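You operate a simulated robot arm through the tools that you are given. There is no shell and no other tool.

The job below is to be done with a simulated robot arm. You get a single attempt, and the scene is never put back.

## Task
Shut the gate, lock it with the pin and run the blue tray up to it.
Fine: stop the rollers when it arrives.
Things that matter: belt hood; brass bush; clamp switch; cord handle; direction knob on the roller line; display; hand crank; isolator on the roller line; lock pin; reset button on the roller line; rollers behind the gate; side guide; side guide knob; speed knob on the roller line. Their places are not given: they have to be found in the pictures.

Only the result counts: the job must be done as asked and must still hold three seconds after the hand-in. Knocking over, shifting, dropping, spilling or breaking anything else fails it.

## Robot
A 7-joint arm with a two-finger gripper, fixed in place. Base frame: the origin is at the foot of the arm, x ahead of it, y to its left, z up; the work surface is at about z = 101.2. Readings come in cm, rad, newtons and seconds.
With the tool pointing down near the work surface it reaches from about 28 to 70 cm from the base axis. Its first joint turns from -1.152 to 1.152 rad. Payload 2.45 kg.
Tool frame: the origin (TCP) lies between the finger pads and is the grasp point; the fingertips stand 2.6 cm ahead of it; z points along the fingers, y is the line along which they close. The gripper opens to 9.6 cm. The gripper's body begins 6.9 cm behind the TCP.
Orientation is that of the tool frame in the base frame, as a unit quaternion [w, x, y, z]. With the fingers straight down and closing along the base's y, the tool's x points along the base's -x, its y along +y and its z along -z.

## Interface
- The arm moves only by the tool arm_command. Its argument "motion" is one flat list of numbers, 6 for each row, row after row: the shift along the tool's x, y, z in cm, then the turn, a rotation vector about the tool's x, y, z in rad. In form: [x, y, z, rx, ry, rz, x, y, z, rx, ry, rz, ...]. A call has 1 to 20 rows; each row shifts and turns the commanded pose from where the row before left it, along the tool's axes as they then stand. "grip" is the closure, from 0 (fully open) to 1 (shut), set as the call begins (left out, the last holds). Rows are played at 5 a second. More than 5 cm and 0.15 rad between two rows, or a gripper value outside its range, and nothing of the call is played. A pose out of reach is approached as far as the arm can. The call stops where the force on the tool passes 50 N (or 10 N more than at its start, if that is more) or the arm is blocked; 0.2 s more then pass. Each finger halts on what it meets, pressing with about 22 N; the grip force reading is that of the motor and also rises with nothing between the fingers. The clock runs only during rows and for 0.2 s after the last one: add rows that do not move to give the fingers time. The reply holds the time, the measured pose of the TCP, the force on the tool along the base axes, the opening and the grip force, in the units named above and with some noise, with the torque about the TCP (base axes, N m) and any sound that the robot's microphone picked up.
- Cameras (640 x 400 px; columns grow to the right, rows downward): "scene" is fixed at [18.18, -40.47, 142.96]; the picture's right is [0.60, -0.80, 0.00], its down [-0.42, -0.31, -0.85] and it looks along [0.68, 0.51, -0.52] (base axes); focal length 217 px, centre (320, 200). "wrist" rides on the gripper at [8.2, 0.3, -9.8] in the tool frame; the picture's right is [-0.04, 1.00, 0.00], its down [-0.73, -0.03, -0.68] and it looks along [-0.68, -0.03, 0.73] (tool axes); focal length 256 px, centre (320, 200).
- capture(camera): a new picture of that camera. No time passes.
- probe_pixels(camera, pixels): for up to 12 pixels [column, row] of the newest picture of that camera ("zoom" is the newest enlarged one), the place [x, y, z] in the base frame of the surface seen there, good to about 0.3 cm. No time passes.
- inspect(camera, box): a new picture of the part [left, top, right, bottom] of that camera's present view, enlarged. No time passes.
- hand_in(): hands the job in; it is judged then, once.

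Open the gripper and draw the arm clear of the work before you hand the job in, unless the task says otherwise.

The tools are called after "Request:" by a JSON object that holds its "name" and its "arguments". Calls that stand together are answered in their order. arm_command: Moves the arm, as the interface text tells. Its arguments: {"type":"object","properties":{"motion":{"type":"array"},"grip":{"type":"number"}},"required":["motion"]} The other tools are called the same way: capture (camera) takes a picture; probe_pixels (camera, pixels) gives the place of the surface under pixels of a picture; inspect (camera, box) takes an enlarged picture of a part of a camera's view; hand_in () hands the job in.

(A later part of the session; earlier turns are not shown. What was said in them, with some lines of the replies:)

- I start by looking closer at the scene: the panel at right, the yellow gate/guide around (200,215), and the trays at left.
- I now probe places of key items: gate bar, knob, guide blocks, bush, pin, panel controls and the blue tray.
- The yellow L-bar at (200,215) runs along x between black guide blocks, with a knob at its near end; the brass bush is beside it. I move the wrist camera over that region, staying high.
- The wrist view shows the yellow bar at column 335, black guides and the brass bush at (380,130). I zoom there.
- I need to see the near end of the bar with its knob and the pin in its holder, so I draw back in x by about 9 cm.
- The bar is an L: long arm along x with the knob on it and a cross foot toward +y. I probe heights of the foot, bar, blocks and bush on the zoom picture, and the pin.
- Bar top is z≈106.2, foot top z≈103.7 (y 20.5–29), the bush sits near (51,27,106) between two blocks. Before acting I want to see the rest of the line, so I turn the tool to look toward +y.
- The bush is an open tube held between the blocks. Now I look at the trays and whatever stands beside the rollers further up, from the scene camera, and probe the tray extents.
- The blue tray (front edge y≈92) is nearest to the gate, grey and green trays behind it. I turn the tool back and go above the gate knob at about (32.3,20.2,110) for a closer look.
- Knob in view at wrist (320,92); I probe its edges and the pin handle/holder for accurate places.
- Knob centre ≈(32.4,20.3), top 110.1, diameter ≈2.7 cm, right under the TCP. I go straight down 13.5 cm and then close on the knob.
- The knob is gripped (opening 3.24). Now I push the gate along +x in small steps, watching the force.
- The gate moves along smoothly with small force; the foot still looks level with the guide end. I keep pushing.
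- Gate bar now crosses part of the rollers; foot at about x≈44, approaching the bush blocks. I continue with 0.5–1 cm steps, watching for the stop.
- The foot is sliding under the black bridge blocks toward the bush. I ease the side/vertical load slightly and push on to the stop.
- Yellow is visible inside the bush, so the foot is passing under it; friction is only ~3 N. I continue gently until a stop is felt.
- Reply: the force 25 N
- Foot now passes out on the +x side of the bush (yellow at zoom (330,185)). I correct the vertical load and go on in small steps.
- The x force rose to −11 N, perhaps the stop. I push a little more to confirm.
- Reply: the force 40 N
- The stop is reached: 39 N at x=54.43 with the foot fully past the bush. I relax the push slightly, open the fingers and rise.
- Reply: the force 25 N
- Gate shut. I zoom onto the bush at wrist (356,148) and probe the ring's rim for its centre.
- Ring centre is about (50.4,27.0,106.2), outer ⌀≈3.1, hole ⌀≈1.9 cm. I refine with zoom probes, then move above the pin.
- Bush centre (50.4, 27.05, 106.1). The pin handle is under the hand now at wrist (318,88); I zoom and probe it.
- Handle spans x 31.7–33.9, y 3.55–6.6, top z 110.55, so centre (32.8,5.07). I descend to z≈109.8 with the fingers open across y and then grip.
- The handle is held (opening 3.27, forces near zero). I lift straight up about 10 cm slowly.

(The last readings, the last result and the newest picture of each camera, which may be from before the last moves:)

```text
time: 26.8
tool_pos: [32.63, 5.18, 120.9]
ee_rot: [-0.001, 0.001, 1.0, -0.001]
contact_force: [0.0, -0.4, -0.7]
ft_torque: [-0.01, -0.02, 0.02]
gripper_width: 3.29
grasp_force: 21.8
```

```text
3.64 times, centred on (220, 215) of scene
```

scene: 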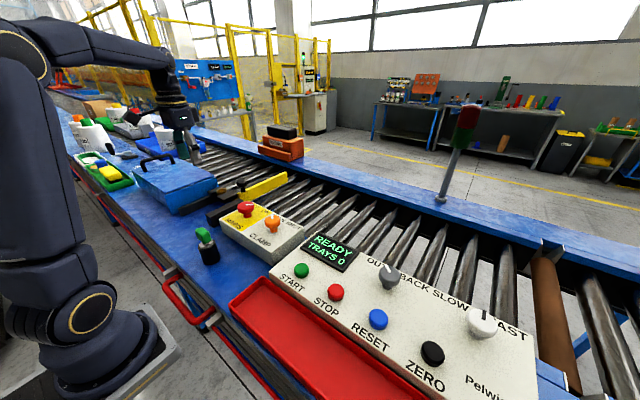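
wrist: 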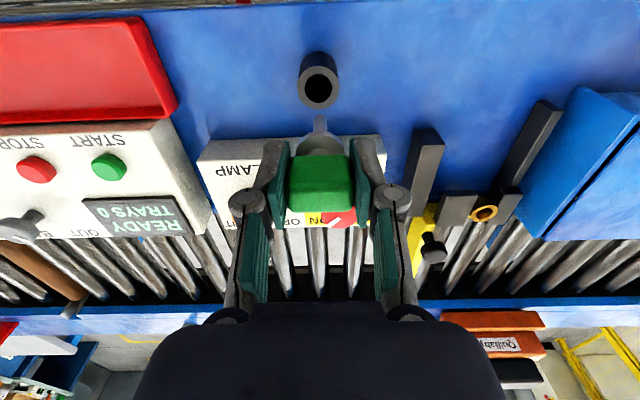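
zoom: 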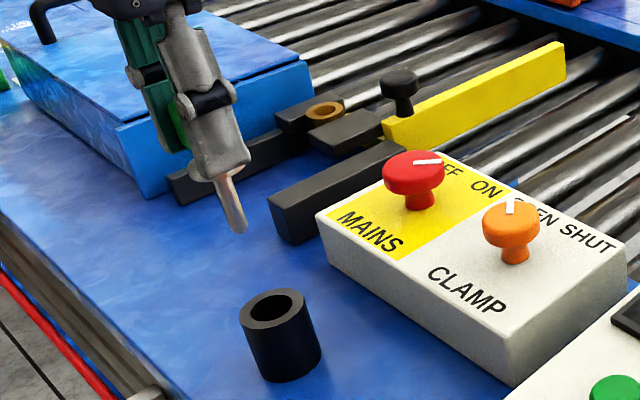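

The pin is out of its holder. I zoom to find where the shaft tip sits relative to the TCP.

Request:
{"name": "inspect", "arguments": {"camera": "wrist", "box": [270, 100, 370, 220]}}

Request:
{"name": "probe_pixels", "arguments": {"camera": "wrist", "pixels": [[319, 120], [319, 128], [313, 130], [325, 130], [319, 138], [318, 88], [318, 60], [318, 160], [318, 175], [318, 205], [484, 212], [478, 206]]}}

Request:
{"name": "inspect", "arguments": {"camera": "scene", "box": [160, 160, 240, 225]}}

```text
3.33 times, centred on (320, 160) of wrist
```

zoom: 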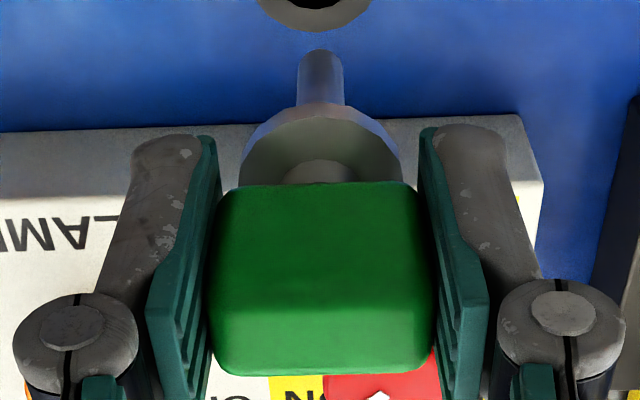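

```text
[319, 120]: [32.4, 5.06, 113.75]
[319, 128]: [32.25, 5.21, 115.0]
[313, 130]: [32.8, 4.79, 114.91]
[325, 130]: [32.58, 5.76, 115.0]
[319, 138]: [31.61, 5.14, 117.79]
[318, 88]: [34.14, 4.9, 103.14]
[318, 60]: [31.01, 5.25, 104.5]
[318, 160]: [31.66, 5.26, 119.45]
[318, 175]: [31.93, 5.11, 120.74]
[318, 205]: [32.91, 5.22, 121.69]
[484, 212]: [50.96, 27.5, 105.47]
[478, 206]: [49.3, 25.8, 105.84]
```

```text
6.15 times, centred on (200, 192) of scene
```

zoom: 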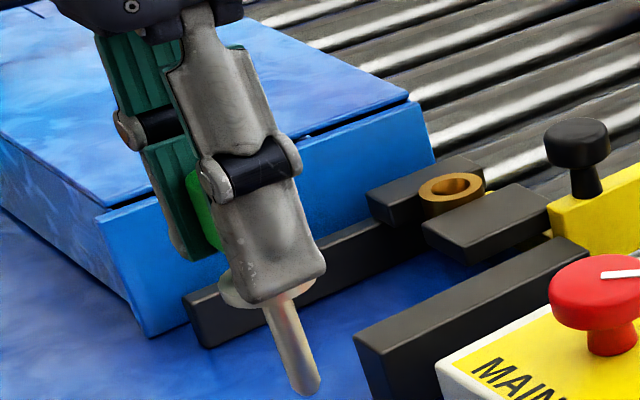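

The shaft (≈1 cm thick, rounded tip near z≈113) hangs straight below the TCP. I carry it at this height over to the bush at (50.4,27.05).

Request:
{"name": "arm_command", "arguments": {"motion": [-1.2, 1.5, 0, 0, 0, 0, -2.2, 2.75, 0, 0, 0, 0, -2.2, 2.75, 0, 0, 0, 0, -2.2, 2.75, 0, 0, 0, 0, -2.2, 2.75, 0, 0, 0, 0, -2.2, 2.75, 0, 0, 0, 0, -2.2, 2.75, 0, 0, 0, 0, -2.0, 2.5, 0, 0, 0, 0, -1.2, 1.4, 0, 0, 0, 0, 0, 0, 0, 0, 0, 0]}}

Request:
{"name": "capture", "arguments": {"camera": "wrist"}}

Request:
{"name": "inspect", "arguments": {"camera": "scene", "box": [190, 130, 290, 215]}}

```text
time: 29.0
tool_pos: [50.19, 26.94, 120.84]
ee_rot: [0.0, 0.0, 1.0, 0.0]
contact_force: [0.5, -0.6, -1.1]
ft_torque: [0.0, 0.01, 0.0]
gripper_width: 3.28
grasp_force: 21.8
```

```text
taken
```

wrist: 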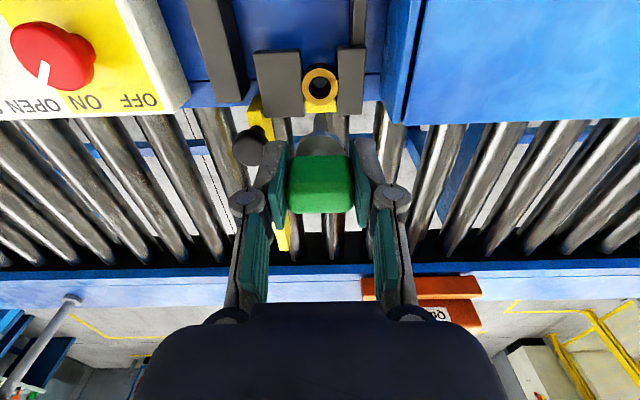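

```text
4.71 times, centred on (240, 172) of scene
```

zoom: 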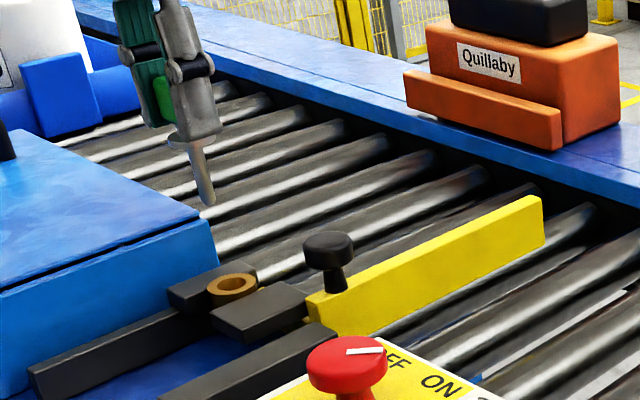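

Tip is about 7.7 cm below the TCP. I lower to TCP z≈115 so the tip hovers ~1 cm above the bush and check the alignment.

Request:
{"name": "arm_command", "arguments": {"motion": [-0.1, 0.05, 2, 0, 0, 0, 0, 0, 2, 0, 0, 0, 0, 0, 1.7, 0, 0, 0, 0, 0, 0, 0, 0, 0]}}

Request:
{"name": "capture", "arguments": {"camera": "wrist"}}

Request:
{"name": "inspect", "arguments": {"camera": "wrist", "box": [270, 60, 370, 130]}}

Request:
{"name": "inspect", "arguments": {"camera": "scene", "box": [210, 160, 270, 215]}}

```text
time: 30.0
tool_pos: [50.43, 26.95, 115.13]
ee_rot: [0.0, 0.0, 1.0, 0.0]
contact_force: [0.5, 0.2, -0.5]
ft_torque: [0.01, 0.02, -0.05]
gripper_width: 3.3
grasp_force: 21.9
```

```text
taken
```

wrist: 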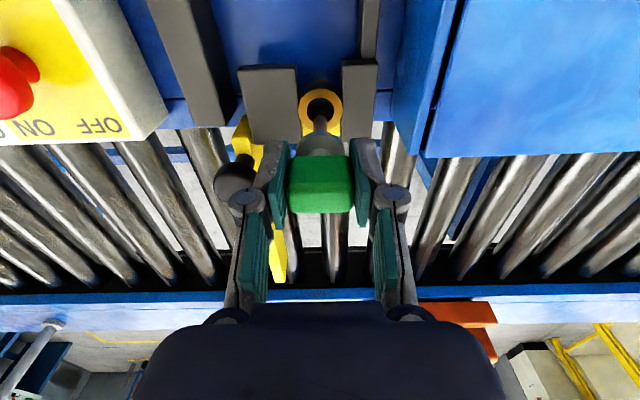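

```text
5.71 times, centred on (320, 95) of wrist
```

zoom: 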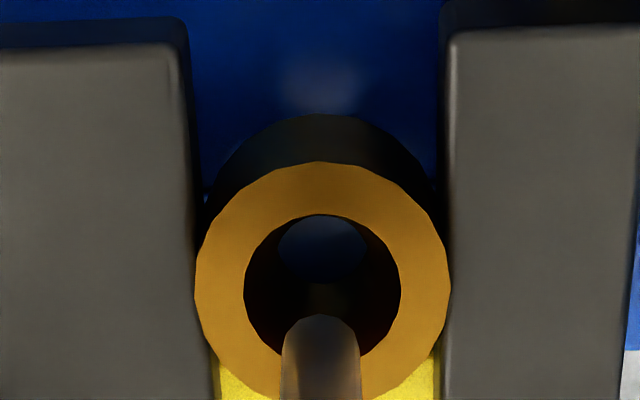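

```text
7.27 times, centred on (240, 188) of scene
```

zoom: 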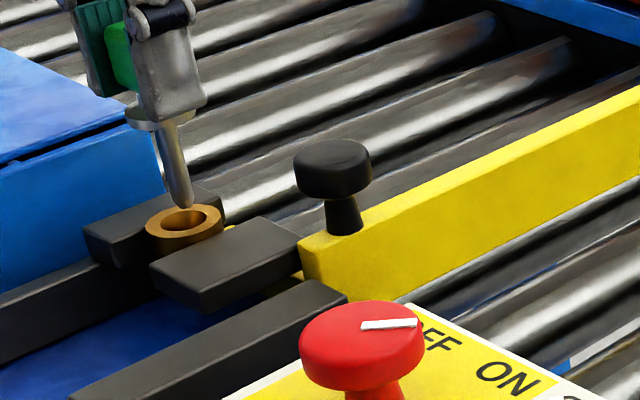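

The tip (zoom (320,330)) lines up with the ring (322,275) sideways and depthwise. I lower slowly into the bush.

Request:
{"name": "arm_command", "arguments": {"motion": [0, 0, 0.7, 0, 0, 0, 0, 0, 0.7, 0, 0, 0, 0, 0, 0.7, 0, 0, 0, 0, 0, 0.7, 0, 0, 0]}}

Request:
{"name": "inspect", "arguments": {"camera": "scene", "box": [210, 160, 270, 215]}}

Request:
{"name": "inspect", "arguments": {"camera": "wrist", "box": [270, 60, 370, 130]}}

```text
time: 31.0
tool_pos: [50.17, 26.96, 112.29]
ee_rot: [-0.001, 0.0, 1.0, 0.001]
contact_force: [-1.1, -1.4, -0.2]
ft_torque: [0.0, 0.03, -0.03]
gripper_width: 3.28
grasp_force: 22.3
```

```text
7.27 times, centred on (240, 188) of scene
```

zoom: 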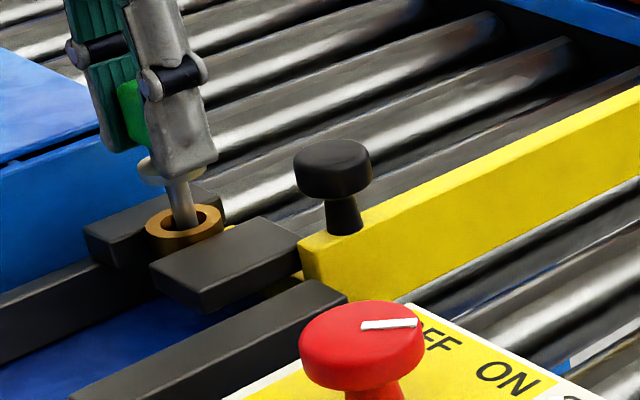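

```text
5.71 times, centred on (320, 95) of wrist
```

zoom: 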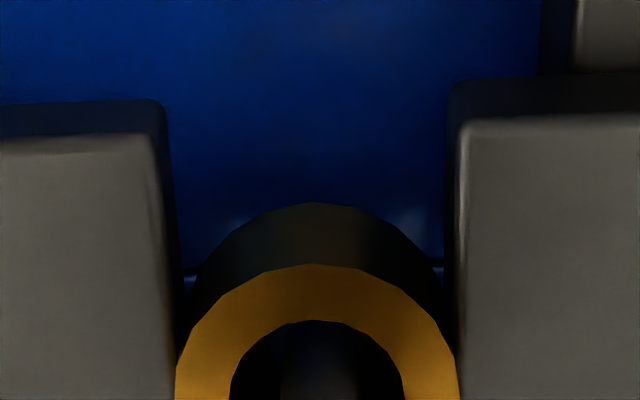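

The shaft is inside the bush with no load. I continue down in small steps until the collar seats.

Request:
{"name": "arm_command", "arguments": {"motion": [0, 0, 0.6, 0, 0, 0, 0, 0, 0.6, 0, 0, 0, 0, 0, 0.6, 0, 0, 0, 0, 0, 0.4, 0, 0, 0]}}

Request:
{"name": "inspect", "arguments": {"camera": "scene", "box": [210, 160, 270, 215]}}

```text
time: 32.0
tool_pos: [50.34, 27.07, 110.01]
ee_rot: [-0.001, 0.0, 1.0, -0.001]
contact_force: [-7.7, -6.1, 2.4]
ft_torque: [-0.3, 0.3, -0.05]
gripper_width: 3.29
grasp_force: 22.2
```

```text
7.27 times, centred on (240, 188) of scene
```

zoom: 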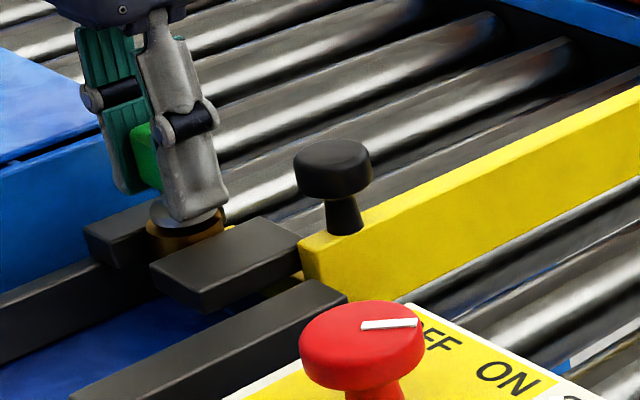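

Light lateral contact (−7.7,−6.1 N) suggests shifting slightly to −x,−y; then lower the last bit.

Request:
{"name": "arm_command", "arguments": {"motion": [0.12, -0.1, 0, 0, 0, 0, 0, 0, 0.2, 0, 0, 0, 0, 0, 0.2, 0, 0, 0, 0, 0, 0.15, 0, 0, 0]}}

Request:
{"name": "inspect", "arguments": {"camera": "scene", "box": [210, 160, 270, 215]}}

```text
time: 33.0
tool_pos: [50.29, 27.01, 109.71]
ee_rot: [0.002, -0.001, 1.0, 0.001]
contact_force: [-4.3, -3.3, 17.6]
ft_torque: [-0.05, 0.02, -0.01]
gripper_width: 3.29
grasp_force: 22.2
```

```text
7.27 times, centred on (240, 188) of scene
```

zoom: 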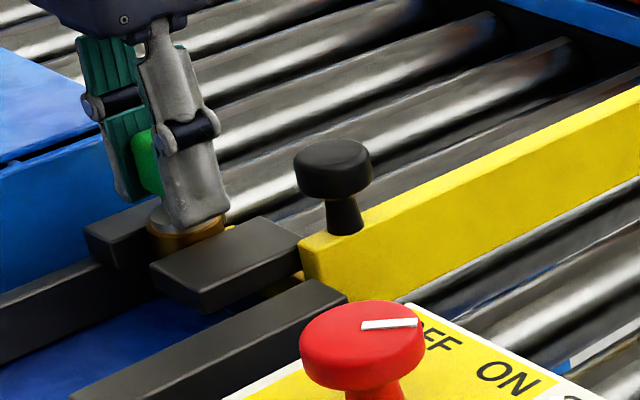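

Vertical force 17.6 N at TCP z 109.7: the collar is seated on the bush. I release and rise clear.

Request:
{"name": "arm_command", "arguments": {"motion": [0, 0, -0.15, 0, 0, 0, 0, 0, 0, 0, 0, 0, 0, 0, 0, 0, 0, 0, 0, 0, 0, 0, 0, 0], "grip": 0.4}}

Request:
{"name": "arm_command", "arguments": {"motion": [0, 0, -1, 0, 0, 0, 0, 0, -2, 0, 0, 0, 0, 0, -4, 0, 0, 0, 0, 0, -4, 0, 0, 0, 3, -3, -2, 0, 0, 0, 4, -3, 0, 0, 0, 0]}}

Request:
{"name": "capture", "arguments": {"camera": "wrist"}}

Request:
{"name": "inspect", "arguments": {"camera": "scene", "box": [190, 150, 290, 215]}}

```text
time: 34.0
tool_pos: [50.27, 27.05, 109.63]
ee_rot: [0.0, 0.0, 1.0, 0.001]
contact_force: [0.0, 0.0, 0.7]
ft_torque: [0.04, -0.03, -0.01]
gripper_width: 5.77
grasp_force: 0.1
```

```text
time: 35.4
tool_pos: [42.97, 20.84, 122.76]
ee_rot: [0.0, 0.0, 1.0, 0.001]
contact_force: [-0.7, -0.5, 0.4]
ft_torque: [0.02, 0.01, -0.03]
gripper_width: 5.76
grasp_force: 0.0
```

```text
taken
```

wrist: 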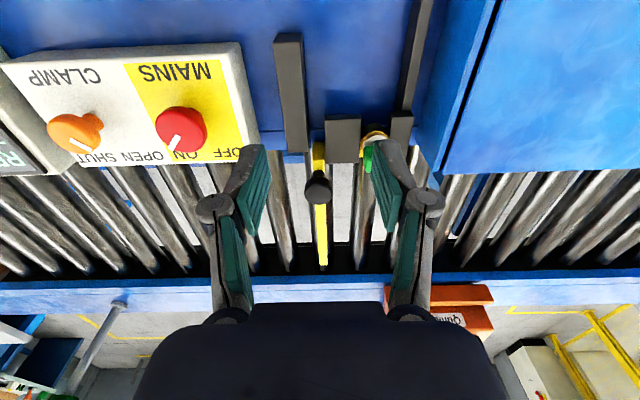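

```text
6.15 times, centred on (240, 182) of scene
```

zoom: 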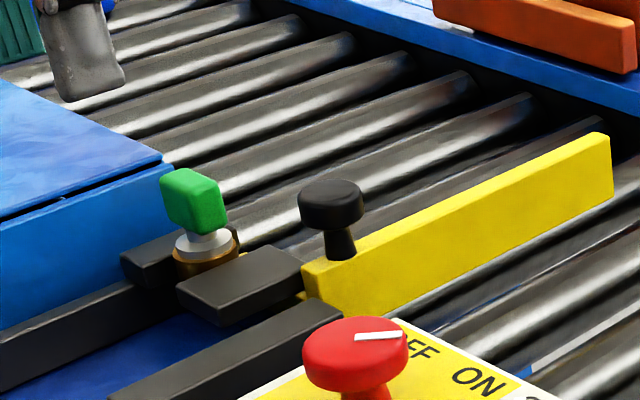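

Pin stands fully seated in the bush. Now I move over to the roller panel to read the knobs.

Request:
{"name": "arm_command", "arguments": {"motion": [1, -4.5, -0.5, 0, 0, 0, 1, -4.5, -0.5, 0, 0, 0, 1, -4.5, -0.5, 0, 0, 0, 1, -4.5, -0.5, 0, 0, 0, 1, -4.5, 0, 0, 0, 0, 1, -4.5, 0, 0, 0, 0, 0, -4.5, 0, 0, 0, 0, 0, -4.5, 0, 0, 0, 0, 0, -4.5, 0, 0, 0, 0, 0, -4.5, 0, 0, 0, 0, 0, -4.5, 0, 0, 0, 0, 0, -3.5, 0, 0, 0, 0], "grip": 1}}

Request:
{"name": "capture", "arguments": {"camera": "wrist"}}

Request:
{"name": "inspect", "arguments": {"camera": "wrist", "box": [80, 40, 560, 260]}}

Request:
{"name": "inspect", "arguments": {"camera": "scene", "box": [280, 220, 540, 400]}}

```text
time: 38.0
tool_pos: [37.4, -32.19, 124.56]
ee_rot: [0.0, 0.0, 1.0, 0.001]
contact_force: [-0.3, -0.3, 0.1]
ft_torque: [0.0, 0.0, 0.01]
gripper_width: 0.0
grasp_force: 22.1
```

```text
taken
```

wrist: 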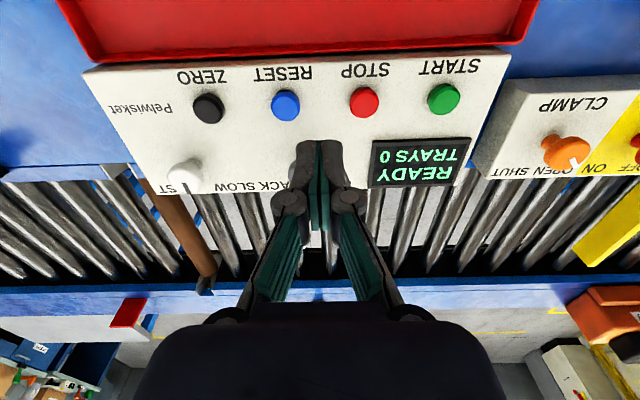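

```text
1.33 times, centred on (320, 150) of wrist
```

zoom: 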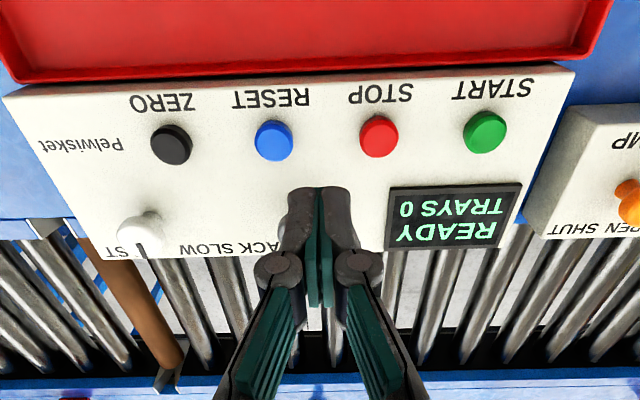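

```text
2.22 times, centred on (410, 310) of scene
```

zoom: 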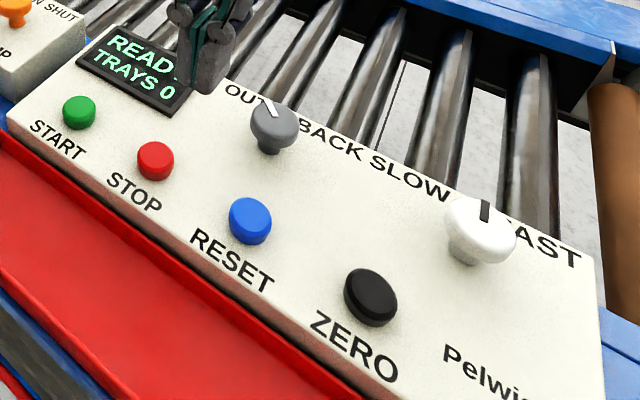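

I zoom on both knobs and probe the pointer marks to get their true directions.

Request:
{"name": "inspect", "arguments": {"camera": "scene", "box": [440, 290, 530, 350]}}

Request:
{"name": "inspect", "arguments": {"camera": "scene", "box": [350, 245, 440, 305]}}

Request:
{"name": "arm_command", "arguments": {"motion": [2, -2.5, -1, 0, 0, 0, 2, -2.5, -1, 0, 0, 0, 2, -2.5, 0, 0, 0, 0]}}

Request:
{"name": "capture", "arguments": {"camera": "wrist"}}

Request:
{"name": "inspect", "arguments": {"camera": "wrist", "box": [150, 60, 470, 230]}}

```text
6.67 times, centred on (485, 320) of scene
```

zoom: 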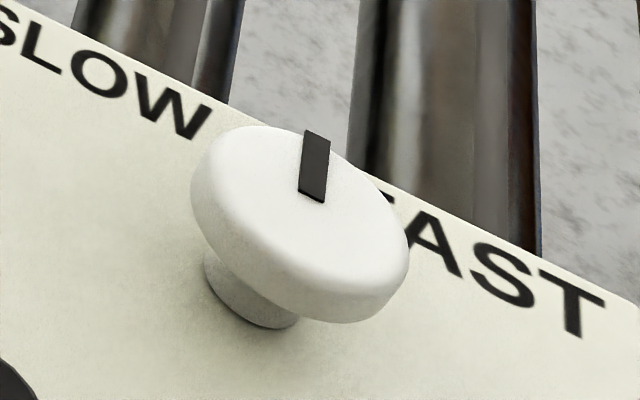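

```text
6.67 times, centred on (395, 275) of scene
```

zoom: 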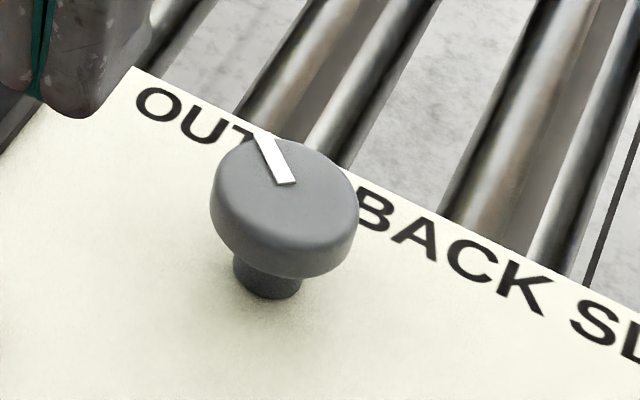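

```text
time: 38.8
tool_pos: [31.34, -39.54, 126.46]
ee_rot: [0.0, 0.0, 1.0, 0.001]
contact_force: [0.7, 0.3, 0.0]
ft_torque: [0.01, -0.03, 0.04]
gripper_width: 0.0
grasp_force: 22.0
```

```text
taken
```

wrist: 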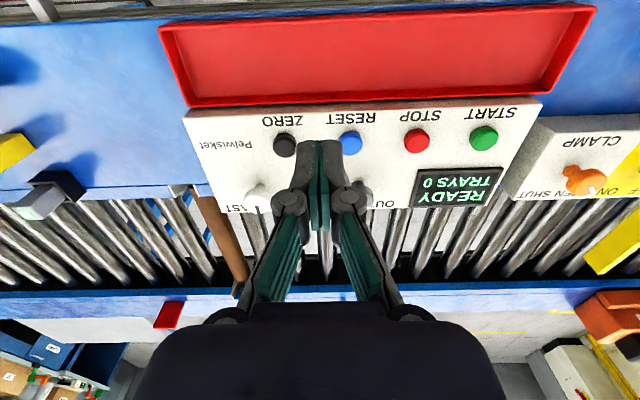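

```text
2.00 times, centred on (310, 145) of wrist
```

zoom: 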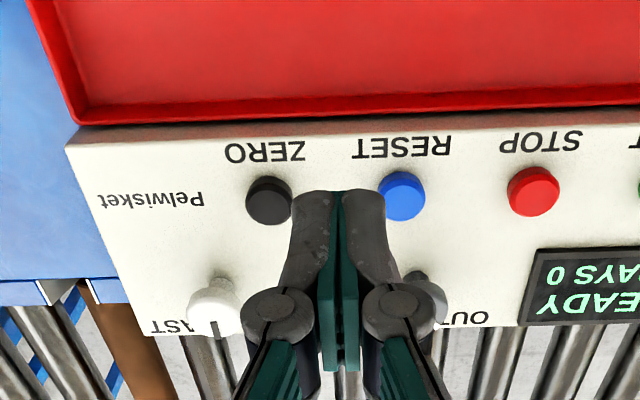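

The white speed pointer is at mid-range, the grey direction pointer is on OUT, isolator ON, clamp OPEN, display READY. I move to hover over START near (40.4,-19.0) and confirm alignment.

Request:
{"name": "probe_pixels", "arguments": {"camera": "wrist", "pixels": [[484, 138], [471, 138], [496, 138], [484, 128], [484, 149], [416, 140], [404, 140], [428, 140], [416, 130], [416, 151], [350, 135], [440, 185]]}}

Request:
{"name": "arm_command", "arguments": {"motion": [-1.5, 4, 1, 0, 0, 0, -1.5, 4, 1, 0, 0, 0, -1.5, 4, 2, 0, 0, 0, -1.5, 4, 2, 0, 0, 0, -1.5, 3, 2, 0, 0, 0, -1.5, 1.5, 2, 0, 0, 0, 0, 0, 1.5, 0, 0, 0]}}

Request:
{"name": "capture", "arguments": {"camera": "wrist"}}

Request:
{"name": "inspect", "arguments": {"camera": "scene", "box": [260, 220, 380, 310]}}

```text
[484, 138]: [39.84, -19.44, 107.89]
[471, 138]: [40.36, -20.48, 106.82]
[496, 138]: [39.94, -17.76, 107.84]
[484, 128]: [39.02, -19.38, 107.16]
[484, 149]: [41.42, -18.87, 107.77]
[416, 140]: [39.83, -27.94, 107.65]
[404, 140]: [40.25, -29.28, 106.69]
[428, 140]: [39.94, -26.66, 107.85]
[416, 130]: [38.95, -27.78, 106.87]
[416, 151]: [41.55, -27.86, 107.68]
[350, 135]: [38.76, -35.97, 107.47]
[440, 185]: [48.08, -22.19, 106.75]
```

```text
time: 40.4
tool_pos: [40.35, -18.82, 115.04]
ee_rot: [0.0, 0.0, 1.0, 0.0]
contact_force: [0.3, -0.8, 0.2]
ft_torque: [-0.01, -0.02, -0.01]
gripper_width: 0.02
grasp_force: 22.6
```

```text
taken
```

wrist: 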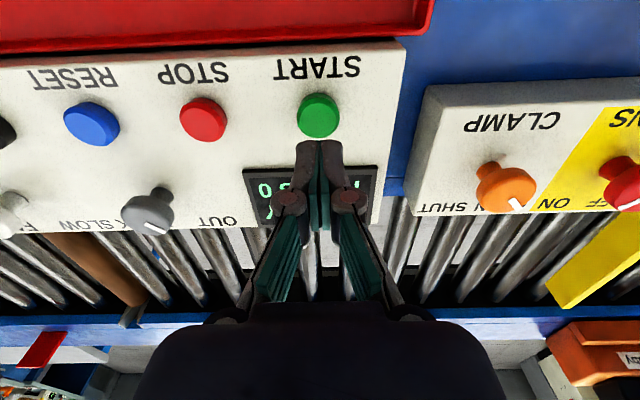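

```text
4.44 times, centred on (320, 265) of scene
```

zoom: 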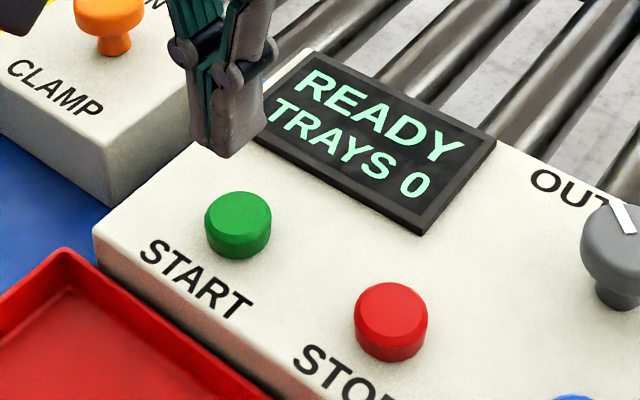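

Fingers are just right of START's centre (≈40.2,-19.1, top 107.85). I shift slightly and descend to ~0.5 cm above the button.

Request:
{"name": "arm_command", "arguments": {"motion": [0.1, -0.25, 2, 0, 0, 0, 0, 0, 1.5, 0, 0, 0, 0, 0, 0.5, 0, 0, 0]}}

Request:
{"name": "inspect", "arguments": {"camera": "scene", "box": [260, 220, 380, 310]}}

Request:
{"name": "capture", "arguments": {"camera": "scene"}}

```text
time: 41.2
tool_pos: [40.32, -19.23, 111.18]
ee_rot: [0.0, 0.0, 1.0, -0.001]
contact_force: [-0.5, -0.4, 0.7]
ft_torque: [0.02, -0.01, 0.0]
gripper_width: 0.02
grasp_force: 22.1
```

```text
4.44 times, centred on (320, 265) of scene
```

zoom: 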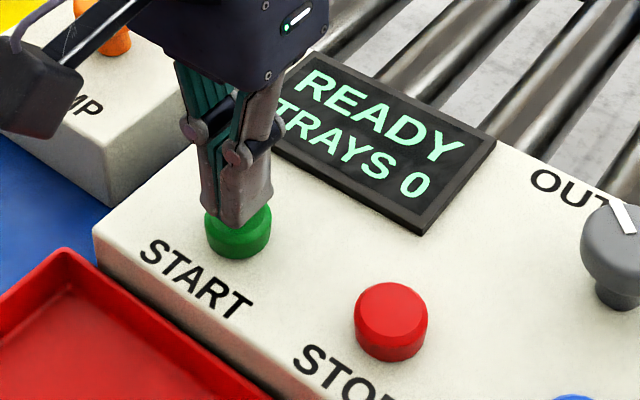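

```text
taken
```

scene: 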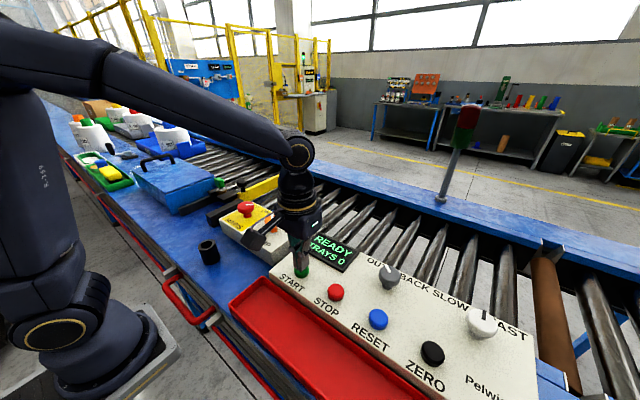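

Tip is 0.7 cm above START. I press it down about 0.5 cm and come back up in one call, then look at the display and tray.

Request:
{"name": "arm_command", "arguments": {"motion": [0, 0, 0.6, 0, 0, 0, 0, 0, 0.4, 0, 0, 0, 0, 0, 0.3, 0, 0, 0, 0, 0, -1.3, 0, 0, 0]}}

Request:
{"name": "capture", "arguments": {"camera": "scene"}}

Request:
{"name": "inspect", "arguments": {"camera": "scene", "box": [260, 220, 380, 310]}}

```text
time: 42.2
tool_pos: [40.09, -19.28, 111.08]
ee_rot: [0.0, 0.0, 1.0, 0.001]
contact_force: [-0.7, 0.4, 0.1]
ft_torque: [-0.02, 0.03, 0.01]
gripper_width: 0.0
grasp_force: 28.9
```

```text
taken
```

scene: 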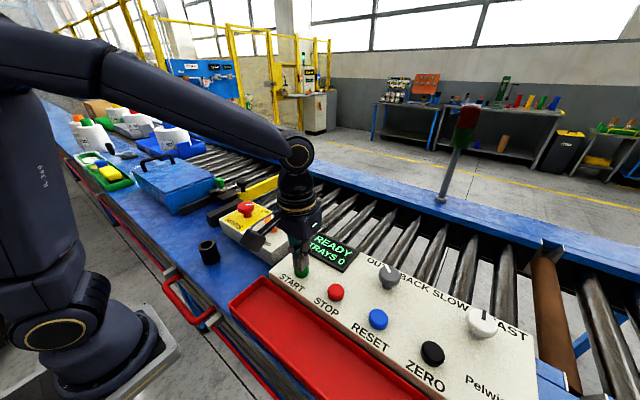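

```text
4.44 times, centred on (320, 265) of scene
```

zoom: 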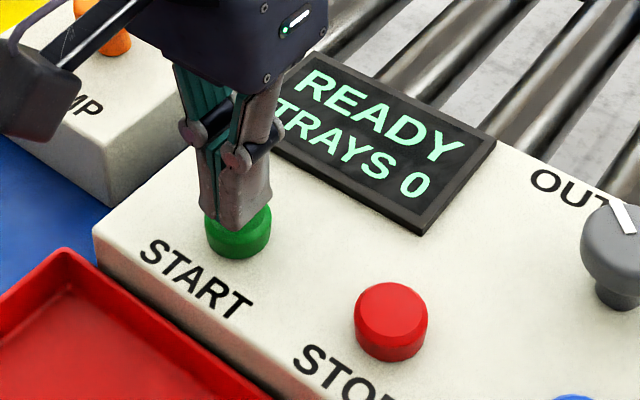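

No start yet; the press was apparently too short. I press again and hold at depth to read the force.

Request:
{"name": "arm_command", "arguments": {"motion": [0, 0, 0.6, 0, 0, 0, 0, 0, 0.4, 0, 0, 0, 0, 0, 0.3, 0, 0, 0, 0, 0, 0.1, 0, 0, 0]}}

Request:
{"name": "inspect", "arguments": {"camera": "scene", "box": [260, 220, 380, 310]}}

```text
time: 43.2
tool_pos: [40.2, -19.32, 109.79]
ee_rot: [0.001, 0.0, 1.0, 0.0]
contact_force: [0.6, -1.2, 2.2]
ft_torque: [-0.03, 0.03, -0.01]
gripper_width: 0.63
grasp_force: 29.1
heard: click
```

```text
4.44 times, centred on (320, 265) of scene
```

zoom: 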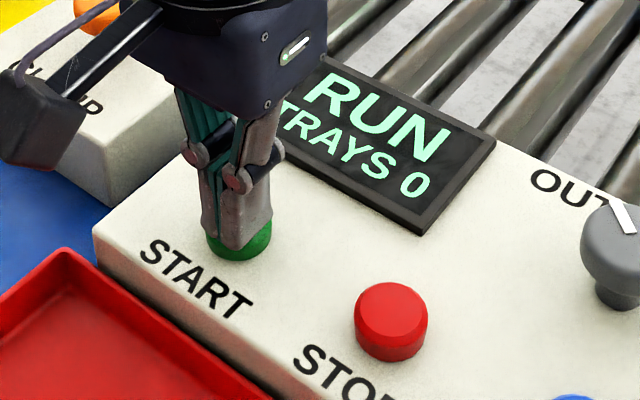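

A click, display says RUN. I lift and move at once to hover over STOP (40.2,-27.85), then check the tray's progress.

Request:
{"name": "arm_command", "arguments": {"motion": [0, 0, -1.5, 0, 0, 0, 0, -4.3, 0, 0, 0, 0, 0, -4.25, 0.3, 0, 0, 0]}}

Request:
{"name": "capture", "arguments": {"camera": "scene"}}

Request:
{"name": "inspect", "arguments": {"camera": "scene", "box": [100, 90, 300, 215]}}

```text
time: 44.0
tool_pos: [40.31, -27.88, 111.01]
ee_rot: [0.0, 0.0, 1.0, 0.0]
contact_force: [-0.6, 0.2, 0.2]
ft_torque: [0.0, 0.0, -0.02]
gripper_width: 0.0
grasp_force: 28.3
```

```text
taken
```

scene: 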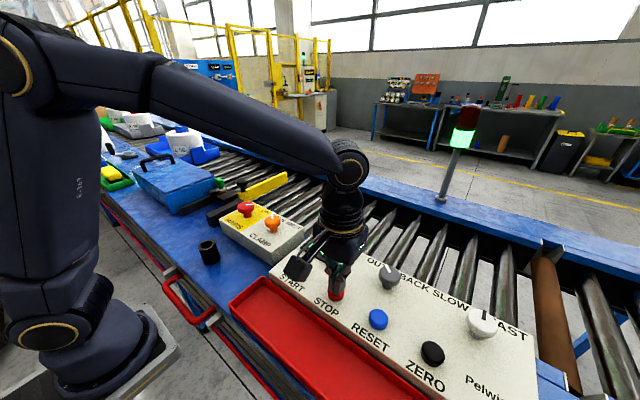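

```text
3.20 times, centred on (200, 152) of scene
```

zoom: 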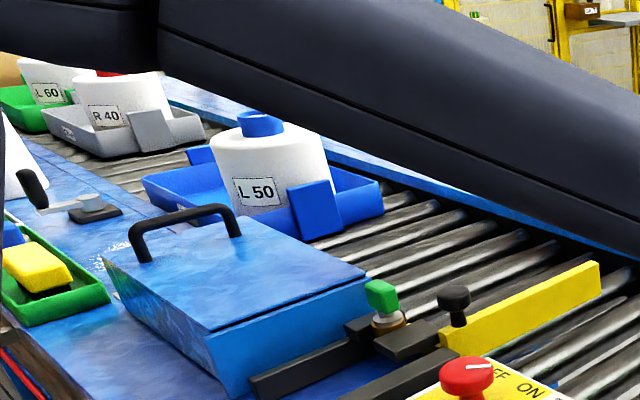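

The tray is moving toward the gate. I probe its front to get position and speed.

Request:
{"name": "probe_pixels", "arguments": {"camera": "zoom", "pixels": [[315, 210], [360, 205], [375, 195], [305, 225], [260, 190], [355, 220]]}}

```text
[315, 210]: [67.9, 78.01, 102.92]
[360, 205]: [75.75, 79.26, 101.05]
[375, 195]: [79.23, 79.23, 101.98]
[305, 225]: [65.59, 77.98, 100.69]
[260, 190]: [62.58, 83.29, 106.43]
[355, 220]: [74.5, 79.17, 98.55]
```

Front plate is at y≈78.0 (57 cm from the gate face at ≈21). I lower the fingers to just above STOP while measuring the speed over a short time.

Request:
{"name": "arm_command", "arguments": {"motion": [0, 0, 0.3, 0, 0, 0, 0, 0, 0, 0, 0, 0]}}

Request:
{"name": "inspect", "arguments": {"camera": "scene", "box": [100, 90, 300, 215]}}

```text
time: 44.6
tool_pos: [40.17, -27.81, 110.63]
ee_rot: [0.0, 0.001, 1.0, 0.001]
contact_force: [-0.3, -0.6, -0.6]
ft_torque: [-0.03, 0.01, 0.01]
gripper_width: 0.0
grasp_force: 28.4
```

```text
3.20 times, centred on (200, 152) of scene
```

zoom: 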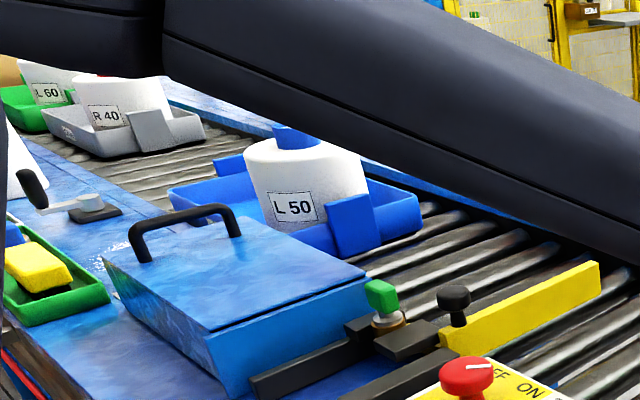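

Request:
{"name": "probe_pixels", "arguments": {"camera": "zoom", "pixels": [[352, 222], [345, 235], [360, 215], [400, 215]]}}

```text
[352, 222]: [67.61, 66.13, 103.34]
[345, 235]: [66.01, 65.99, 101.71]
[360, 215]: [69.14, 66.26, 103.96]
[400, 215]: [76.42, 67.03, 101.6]
```

Speed is about 20 cm/s, so 45 cm remain, arrival near t≈46.9. I hold 1.4 s (to t≈46.0), then check again.

Request:
{"name": "arm_command", "arguments": {"motion": [0, 0, 0, 0, 0, 0, 0, 0, 0, 0, 0, 0, 0, 0, 0, 0, 0, 0, 0, 0, 0, 0, 0, 0, 0, 0, 0, 0, 0, 0, 0, 0, 0, 0, 0, 0]}}

Request:
{"name": "inspect", "arguments": {"camera": "scene", "box": [140, 110, 320, 222]}}

```text
time: 46.0
tool_pos: [40.15, -27.79, 110.66]
ee_rot: [0.001, 0.0, 1.0, 0.0]
contact_force: [0.4, -0.3, -0.3]
ft_torque: [-0.02, 0.0, -0.01]
gripper_width: 0.0
grasp_force: 28.4
```

```text
3.56 times, centred on (230, 166) of scene
```

zoom: 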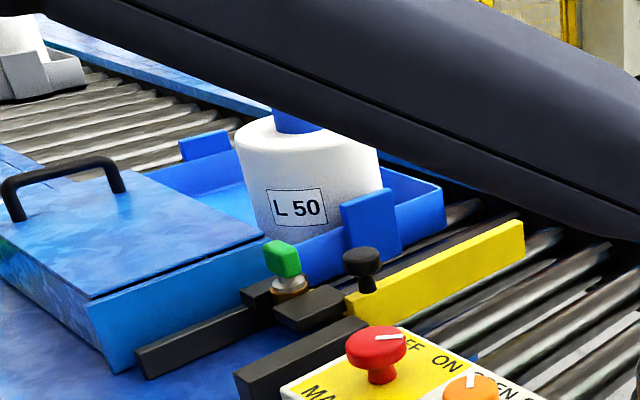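

Request:
{"name": "probe_pixels", "arguments": {"camera": "zoom", "pixels": [[368, 220], [380, 215], [360, 210], [420, 215], [450, 260], [400, 290]]}}

```text
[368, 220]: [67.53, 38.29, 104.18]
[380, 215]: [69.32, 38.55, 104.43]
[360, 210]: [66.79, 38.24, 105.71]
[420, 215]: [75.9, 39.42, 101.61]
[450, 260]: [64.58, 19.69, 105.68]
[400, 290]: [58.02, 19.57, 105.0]
```

Plate at y≈38.3, 17.3 cm to go, arrival near t≈46.87. I time the STOP press to fall just after that: three holds, then press.

Request:
{"name": "arm_command", "arguments": {"motion": [0, 0, 0, 0, 0, 0, 0, 0, 0, 0, 0, 0, 0, 0, 0, 0, 0, 0, 0, 0, 0.35, 0, 0, 0, 0, 0, 0.4, 0, 0, 0, 0, 0, 0.3, 0, 0, 0, 0, 0, 0.1, 0, 0, 0]}}

Request:
{"name": "inspect", "arguments": {"camera": "scene", "box": [140, 110, 380, 260]}}

Request:
{"name": "capture", "arguments": {"camera": "scene"}}

```text
time: 47.6
tool_pos: [40.17, -27.9, 109.57]
ee_rot: [0.0, 0.0, 1.0, -0.001]
contact_force: [2.0, -1.2, 4.2]
ft_torque: [-0.02, -0.04, 0.04]
gripper_width: 0.61
grasp_force: 28.8
heard: click
```

```text
2.67 times, centred on (260, 185) of scene
```

zoom: 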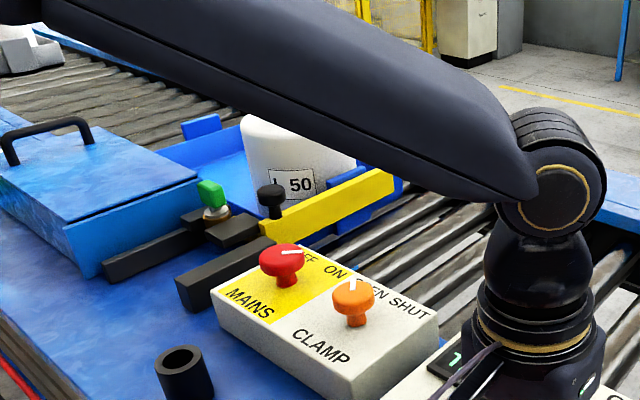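

```text
taken
```

scene: 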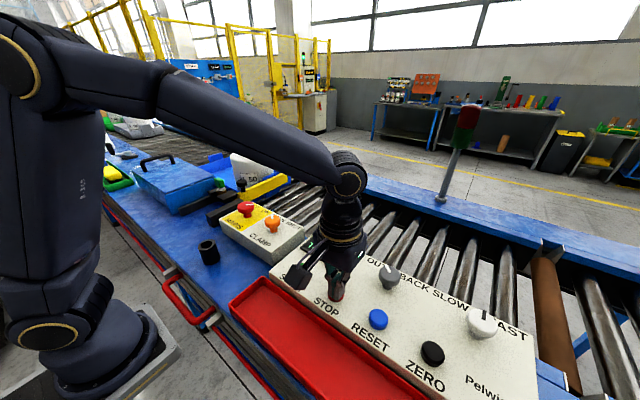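

A click was heard and the green lamp is off. I lift straight up off STOP and back away to check the display, tray, gate and pin.

Request:
{"name": "arm_command", "arguments": {"motion": [0, 0, -1.5, 0, 0, 0, 0, 0, -4, 0, 0, 0, 0, 0, -4.5, 0, 0, 0, 2, 0, -4.5, 0, 0, 0, 2, 0, -2, 0, 0, 0, 2, 0, 0, 0, 0, 0]}}

Request:
{"name": "capture", "arguments": {"camera": "scene"}}

Request:
{"name": "inspect", "arguments": {"camera": "scene", "box": [140, 110, 380, 260]}}

Request:
{"name": "capture", "arguments": {"camera": "wrist"}}

```text
time: 49.0
tool_pos: [34.25, -27.75, 126.13]
ee_rot: [-0.001, 0.0, 1.0, 0.0]
contact_force: [-0.2, 0.4, 0.4]
ft_torque: [0.0, -0.01, -0.02]
gripper_width: 0.0
grasp_force: 28.4
```

```text
taken
```

scene: 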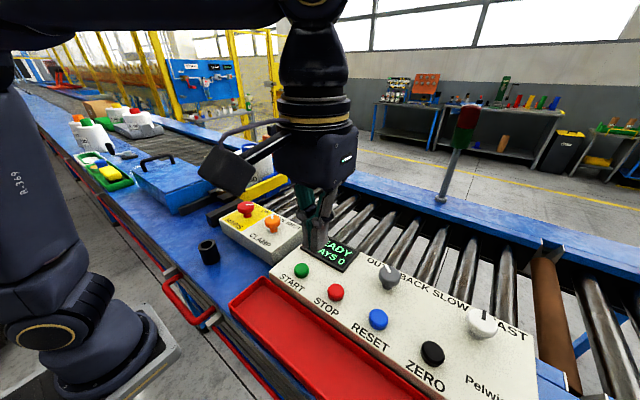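

```text
2.67 times, centred on (260, 185) of scene
```

zoom: 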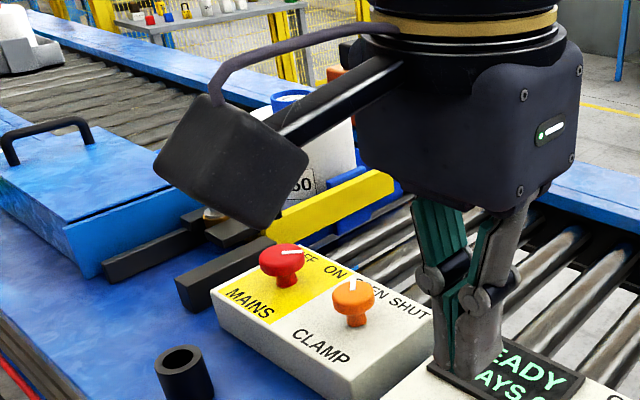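

```text
taken
```

wrist: 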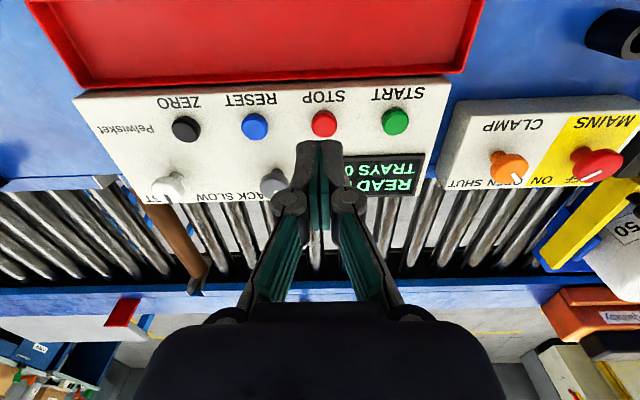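

Display reads READY, rollers stopped. I swing high over to y≈5 so the wrist camera sees gate, pin and tray.

Request:
{"name": "arm_command", "arguments": {"motion": [0, 4.5, -2, 0, 0, 0, 0, 4.5, -2, 0, 0, 0, 0, 4.5, -2, 0, 0, 0, 0, 4.5, 0, 0, 0, 0, 0, 4.5, 0, 0, 0, 0, 0, 4.5, 0, 0, 0, 0, 0, 4.5, 0, 0, 0, 0, 0, 4.5, 0, 0, 0, 0, 0, 4, 0, 0, 0, 0], "grip": 0}}

Request:
{"name": "capture", "arguments": {"camera": "wrist"}}

Request:
{"name": "capture", "arguments": {"camera": "scene"}}

Request:
{"name": "inspect", "arguments": {"camera": "scene", "box": [160, 110, 360, 235]}}

```text
time: 51.0
tool_pos: [34.03, 12.22, 132.03]
ee_rot: [0.001, 0.0, 1.0, -0.001]
contact_force: [-0.2, 0.0, -0.3]
ft_torque: [-0.01, -0.02, -0.02]
gripper_width: 9.58
grasp_force: 0.2
```

```text
taken
```

wrist: 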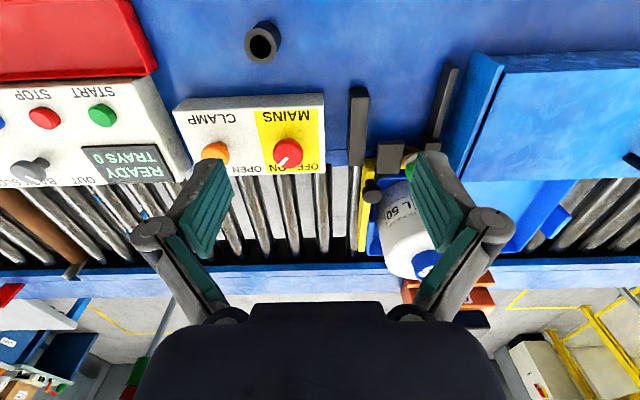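

```text
taken
```

scene: 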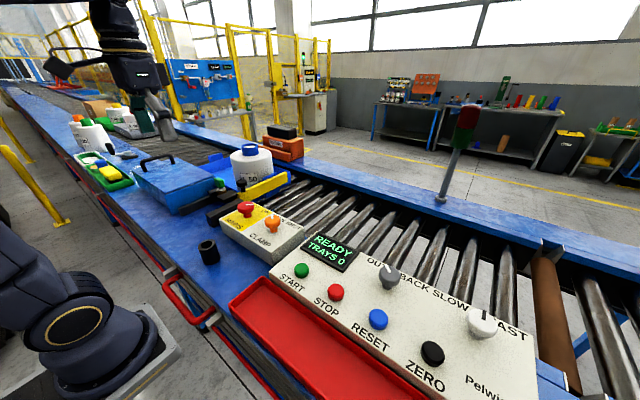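

```text
3.20 times, centred on (260, 172) of scene
```

zoom: 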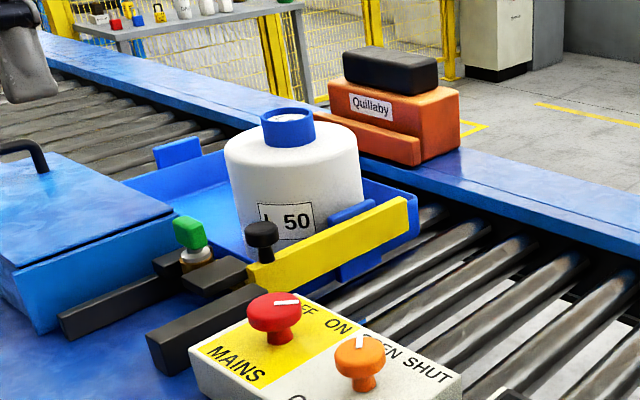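

The bottle is upright and the tray's front plate sits behind the gate. I zoom in and probe the gap, the gate position and the pin.

Request:
{"name": "inspect", "arguments": {"camera": "wrist", "box": [330, 120, 450, 290]}}

Request:
{"name": "probe_pixels", "arguments": {"camera": "wrist", "pixels": [[364, 180], [365, 220], [372, 215], [378, 220], [372, 190], [410, 165], [545, 200], [563, 215], [380, 205], [368, 245], [400, 215], [520, 240]]}}

Request:
{"name": "inspect", "arguments": {"camera": "scene", "box": [220, 150, 300, 215]}}

```text
2.35 times, centred on (390, 205) of wrist
```

zoom: 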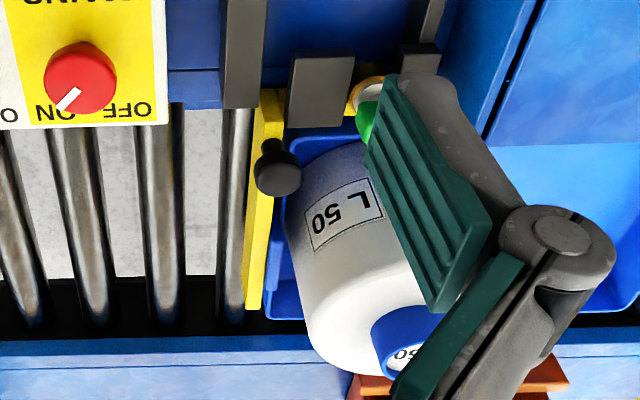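

```text
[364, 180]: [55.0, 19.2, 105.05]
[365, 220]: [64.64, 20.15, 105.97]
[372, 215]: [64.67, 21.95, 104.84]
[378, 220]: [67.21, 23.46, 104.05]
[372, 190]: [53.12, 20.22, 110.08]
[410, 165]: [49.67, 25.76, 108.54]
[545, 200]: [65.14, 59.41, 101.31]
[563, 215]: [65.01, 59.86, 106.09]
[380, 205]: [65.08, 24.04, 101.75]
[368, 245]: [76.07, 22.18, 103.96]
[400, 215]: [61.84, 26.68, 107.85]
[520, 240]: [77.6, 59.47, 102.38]
```

```text
6.15 times, centred on (260, 182) of scene
```

zoom: 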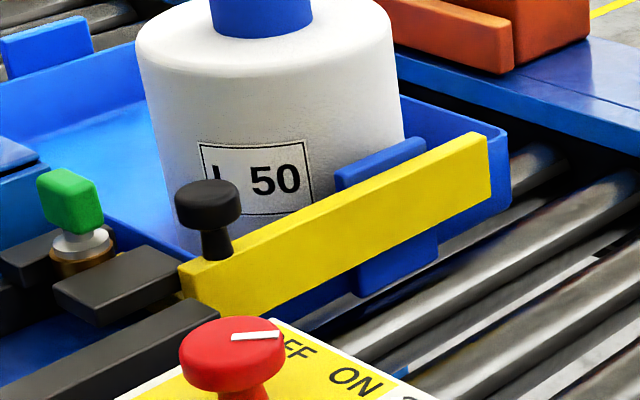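

I check the gate's end positions and the pin collar once more by probing in the zoomed scene view.

Request:
{"name": "probe_pixels", "arguments": {"camera": "zoom", "pixels": [[484, 170], [195, 285], [208, 190], [85, 245], [80, 268], [70, 195], [385, 160], [400, 265], [440, 215], [300, 330], [120, 270], [500, 180]]}}

Request:
{"name": "inspect", "arguments": {"camera": "scene", "box": [50, 80, 250, 205]}}

```text
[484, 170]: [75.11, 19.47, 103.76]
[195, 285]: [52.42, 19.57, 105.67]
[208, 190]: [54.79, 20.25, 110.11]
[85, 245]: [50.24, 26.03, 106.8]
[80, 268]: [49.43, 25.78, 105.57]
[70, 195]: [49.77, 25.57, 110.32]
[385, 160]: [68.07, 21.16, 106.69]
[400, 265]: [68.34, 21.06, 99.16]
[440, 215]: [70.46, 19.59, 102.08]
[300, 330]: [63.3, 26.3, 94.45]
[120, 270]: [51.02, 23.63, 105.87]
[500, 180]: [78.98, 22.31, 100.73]
```

```text
3.20 times, centred on (150, 142) of scene
```

zoom: 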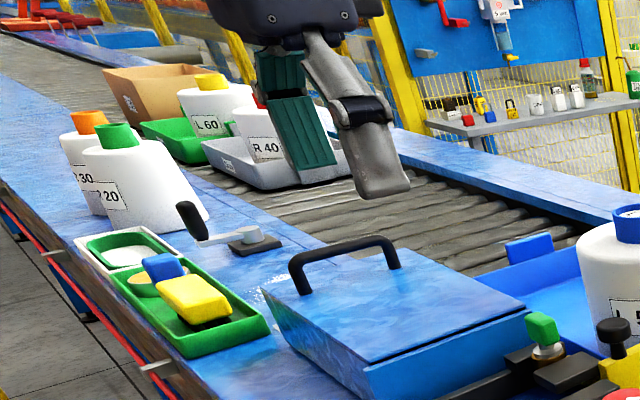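

The plate's front is at y≈21.1, touching the gate. The gate's rear end is at x≈52.4, still fully shut, and the pin collar is on the bush. The display says READY and the other trays haven't moved. The gripper is open and clear at z=132, so I hand in.

Request:
{"name": "hand_in", "arguments": {}}

```text
The job is handed in.
```

The gate is shut and locked with the pin. The blue tray is up against it with the rollers stopped, and I've handed the job in.

- **Gate:** I pushed it by its knob until it hit the stop, and it had not moved when I checked at the end.
- **Pin:** It sits in the brass bush with its collar resting on the rim, just behind the gate's foot. The gate could still slide back about 1 cm before the pin catches it.
- **Tray:** It ran up at about 20 cm/s with the direction knob on OUT and the speed knob at mid-range, both as I found them. Its front plate is touching the gate and the bottle is still upright.
- **Rollers:** I pressed STOP just after the tray arrived. The display went back to READY and the green lamp went out.

START needed a second press because the first was too short to register. The grey and green trays stayed where they were, and the arm was raised clear with the gripper open before the hand-in.
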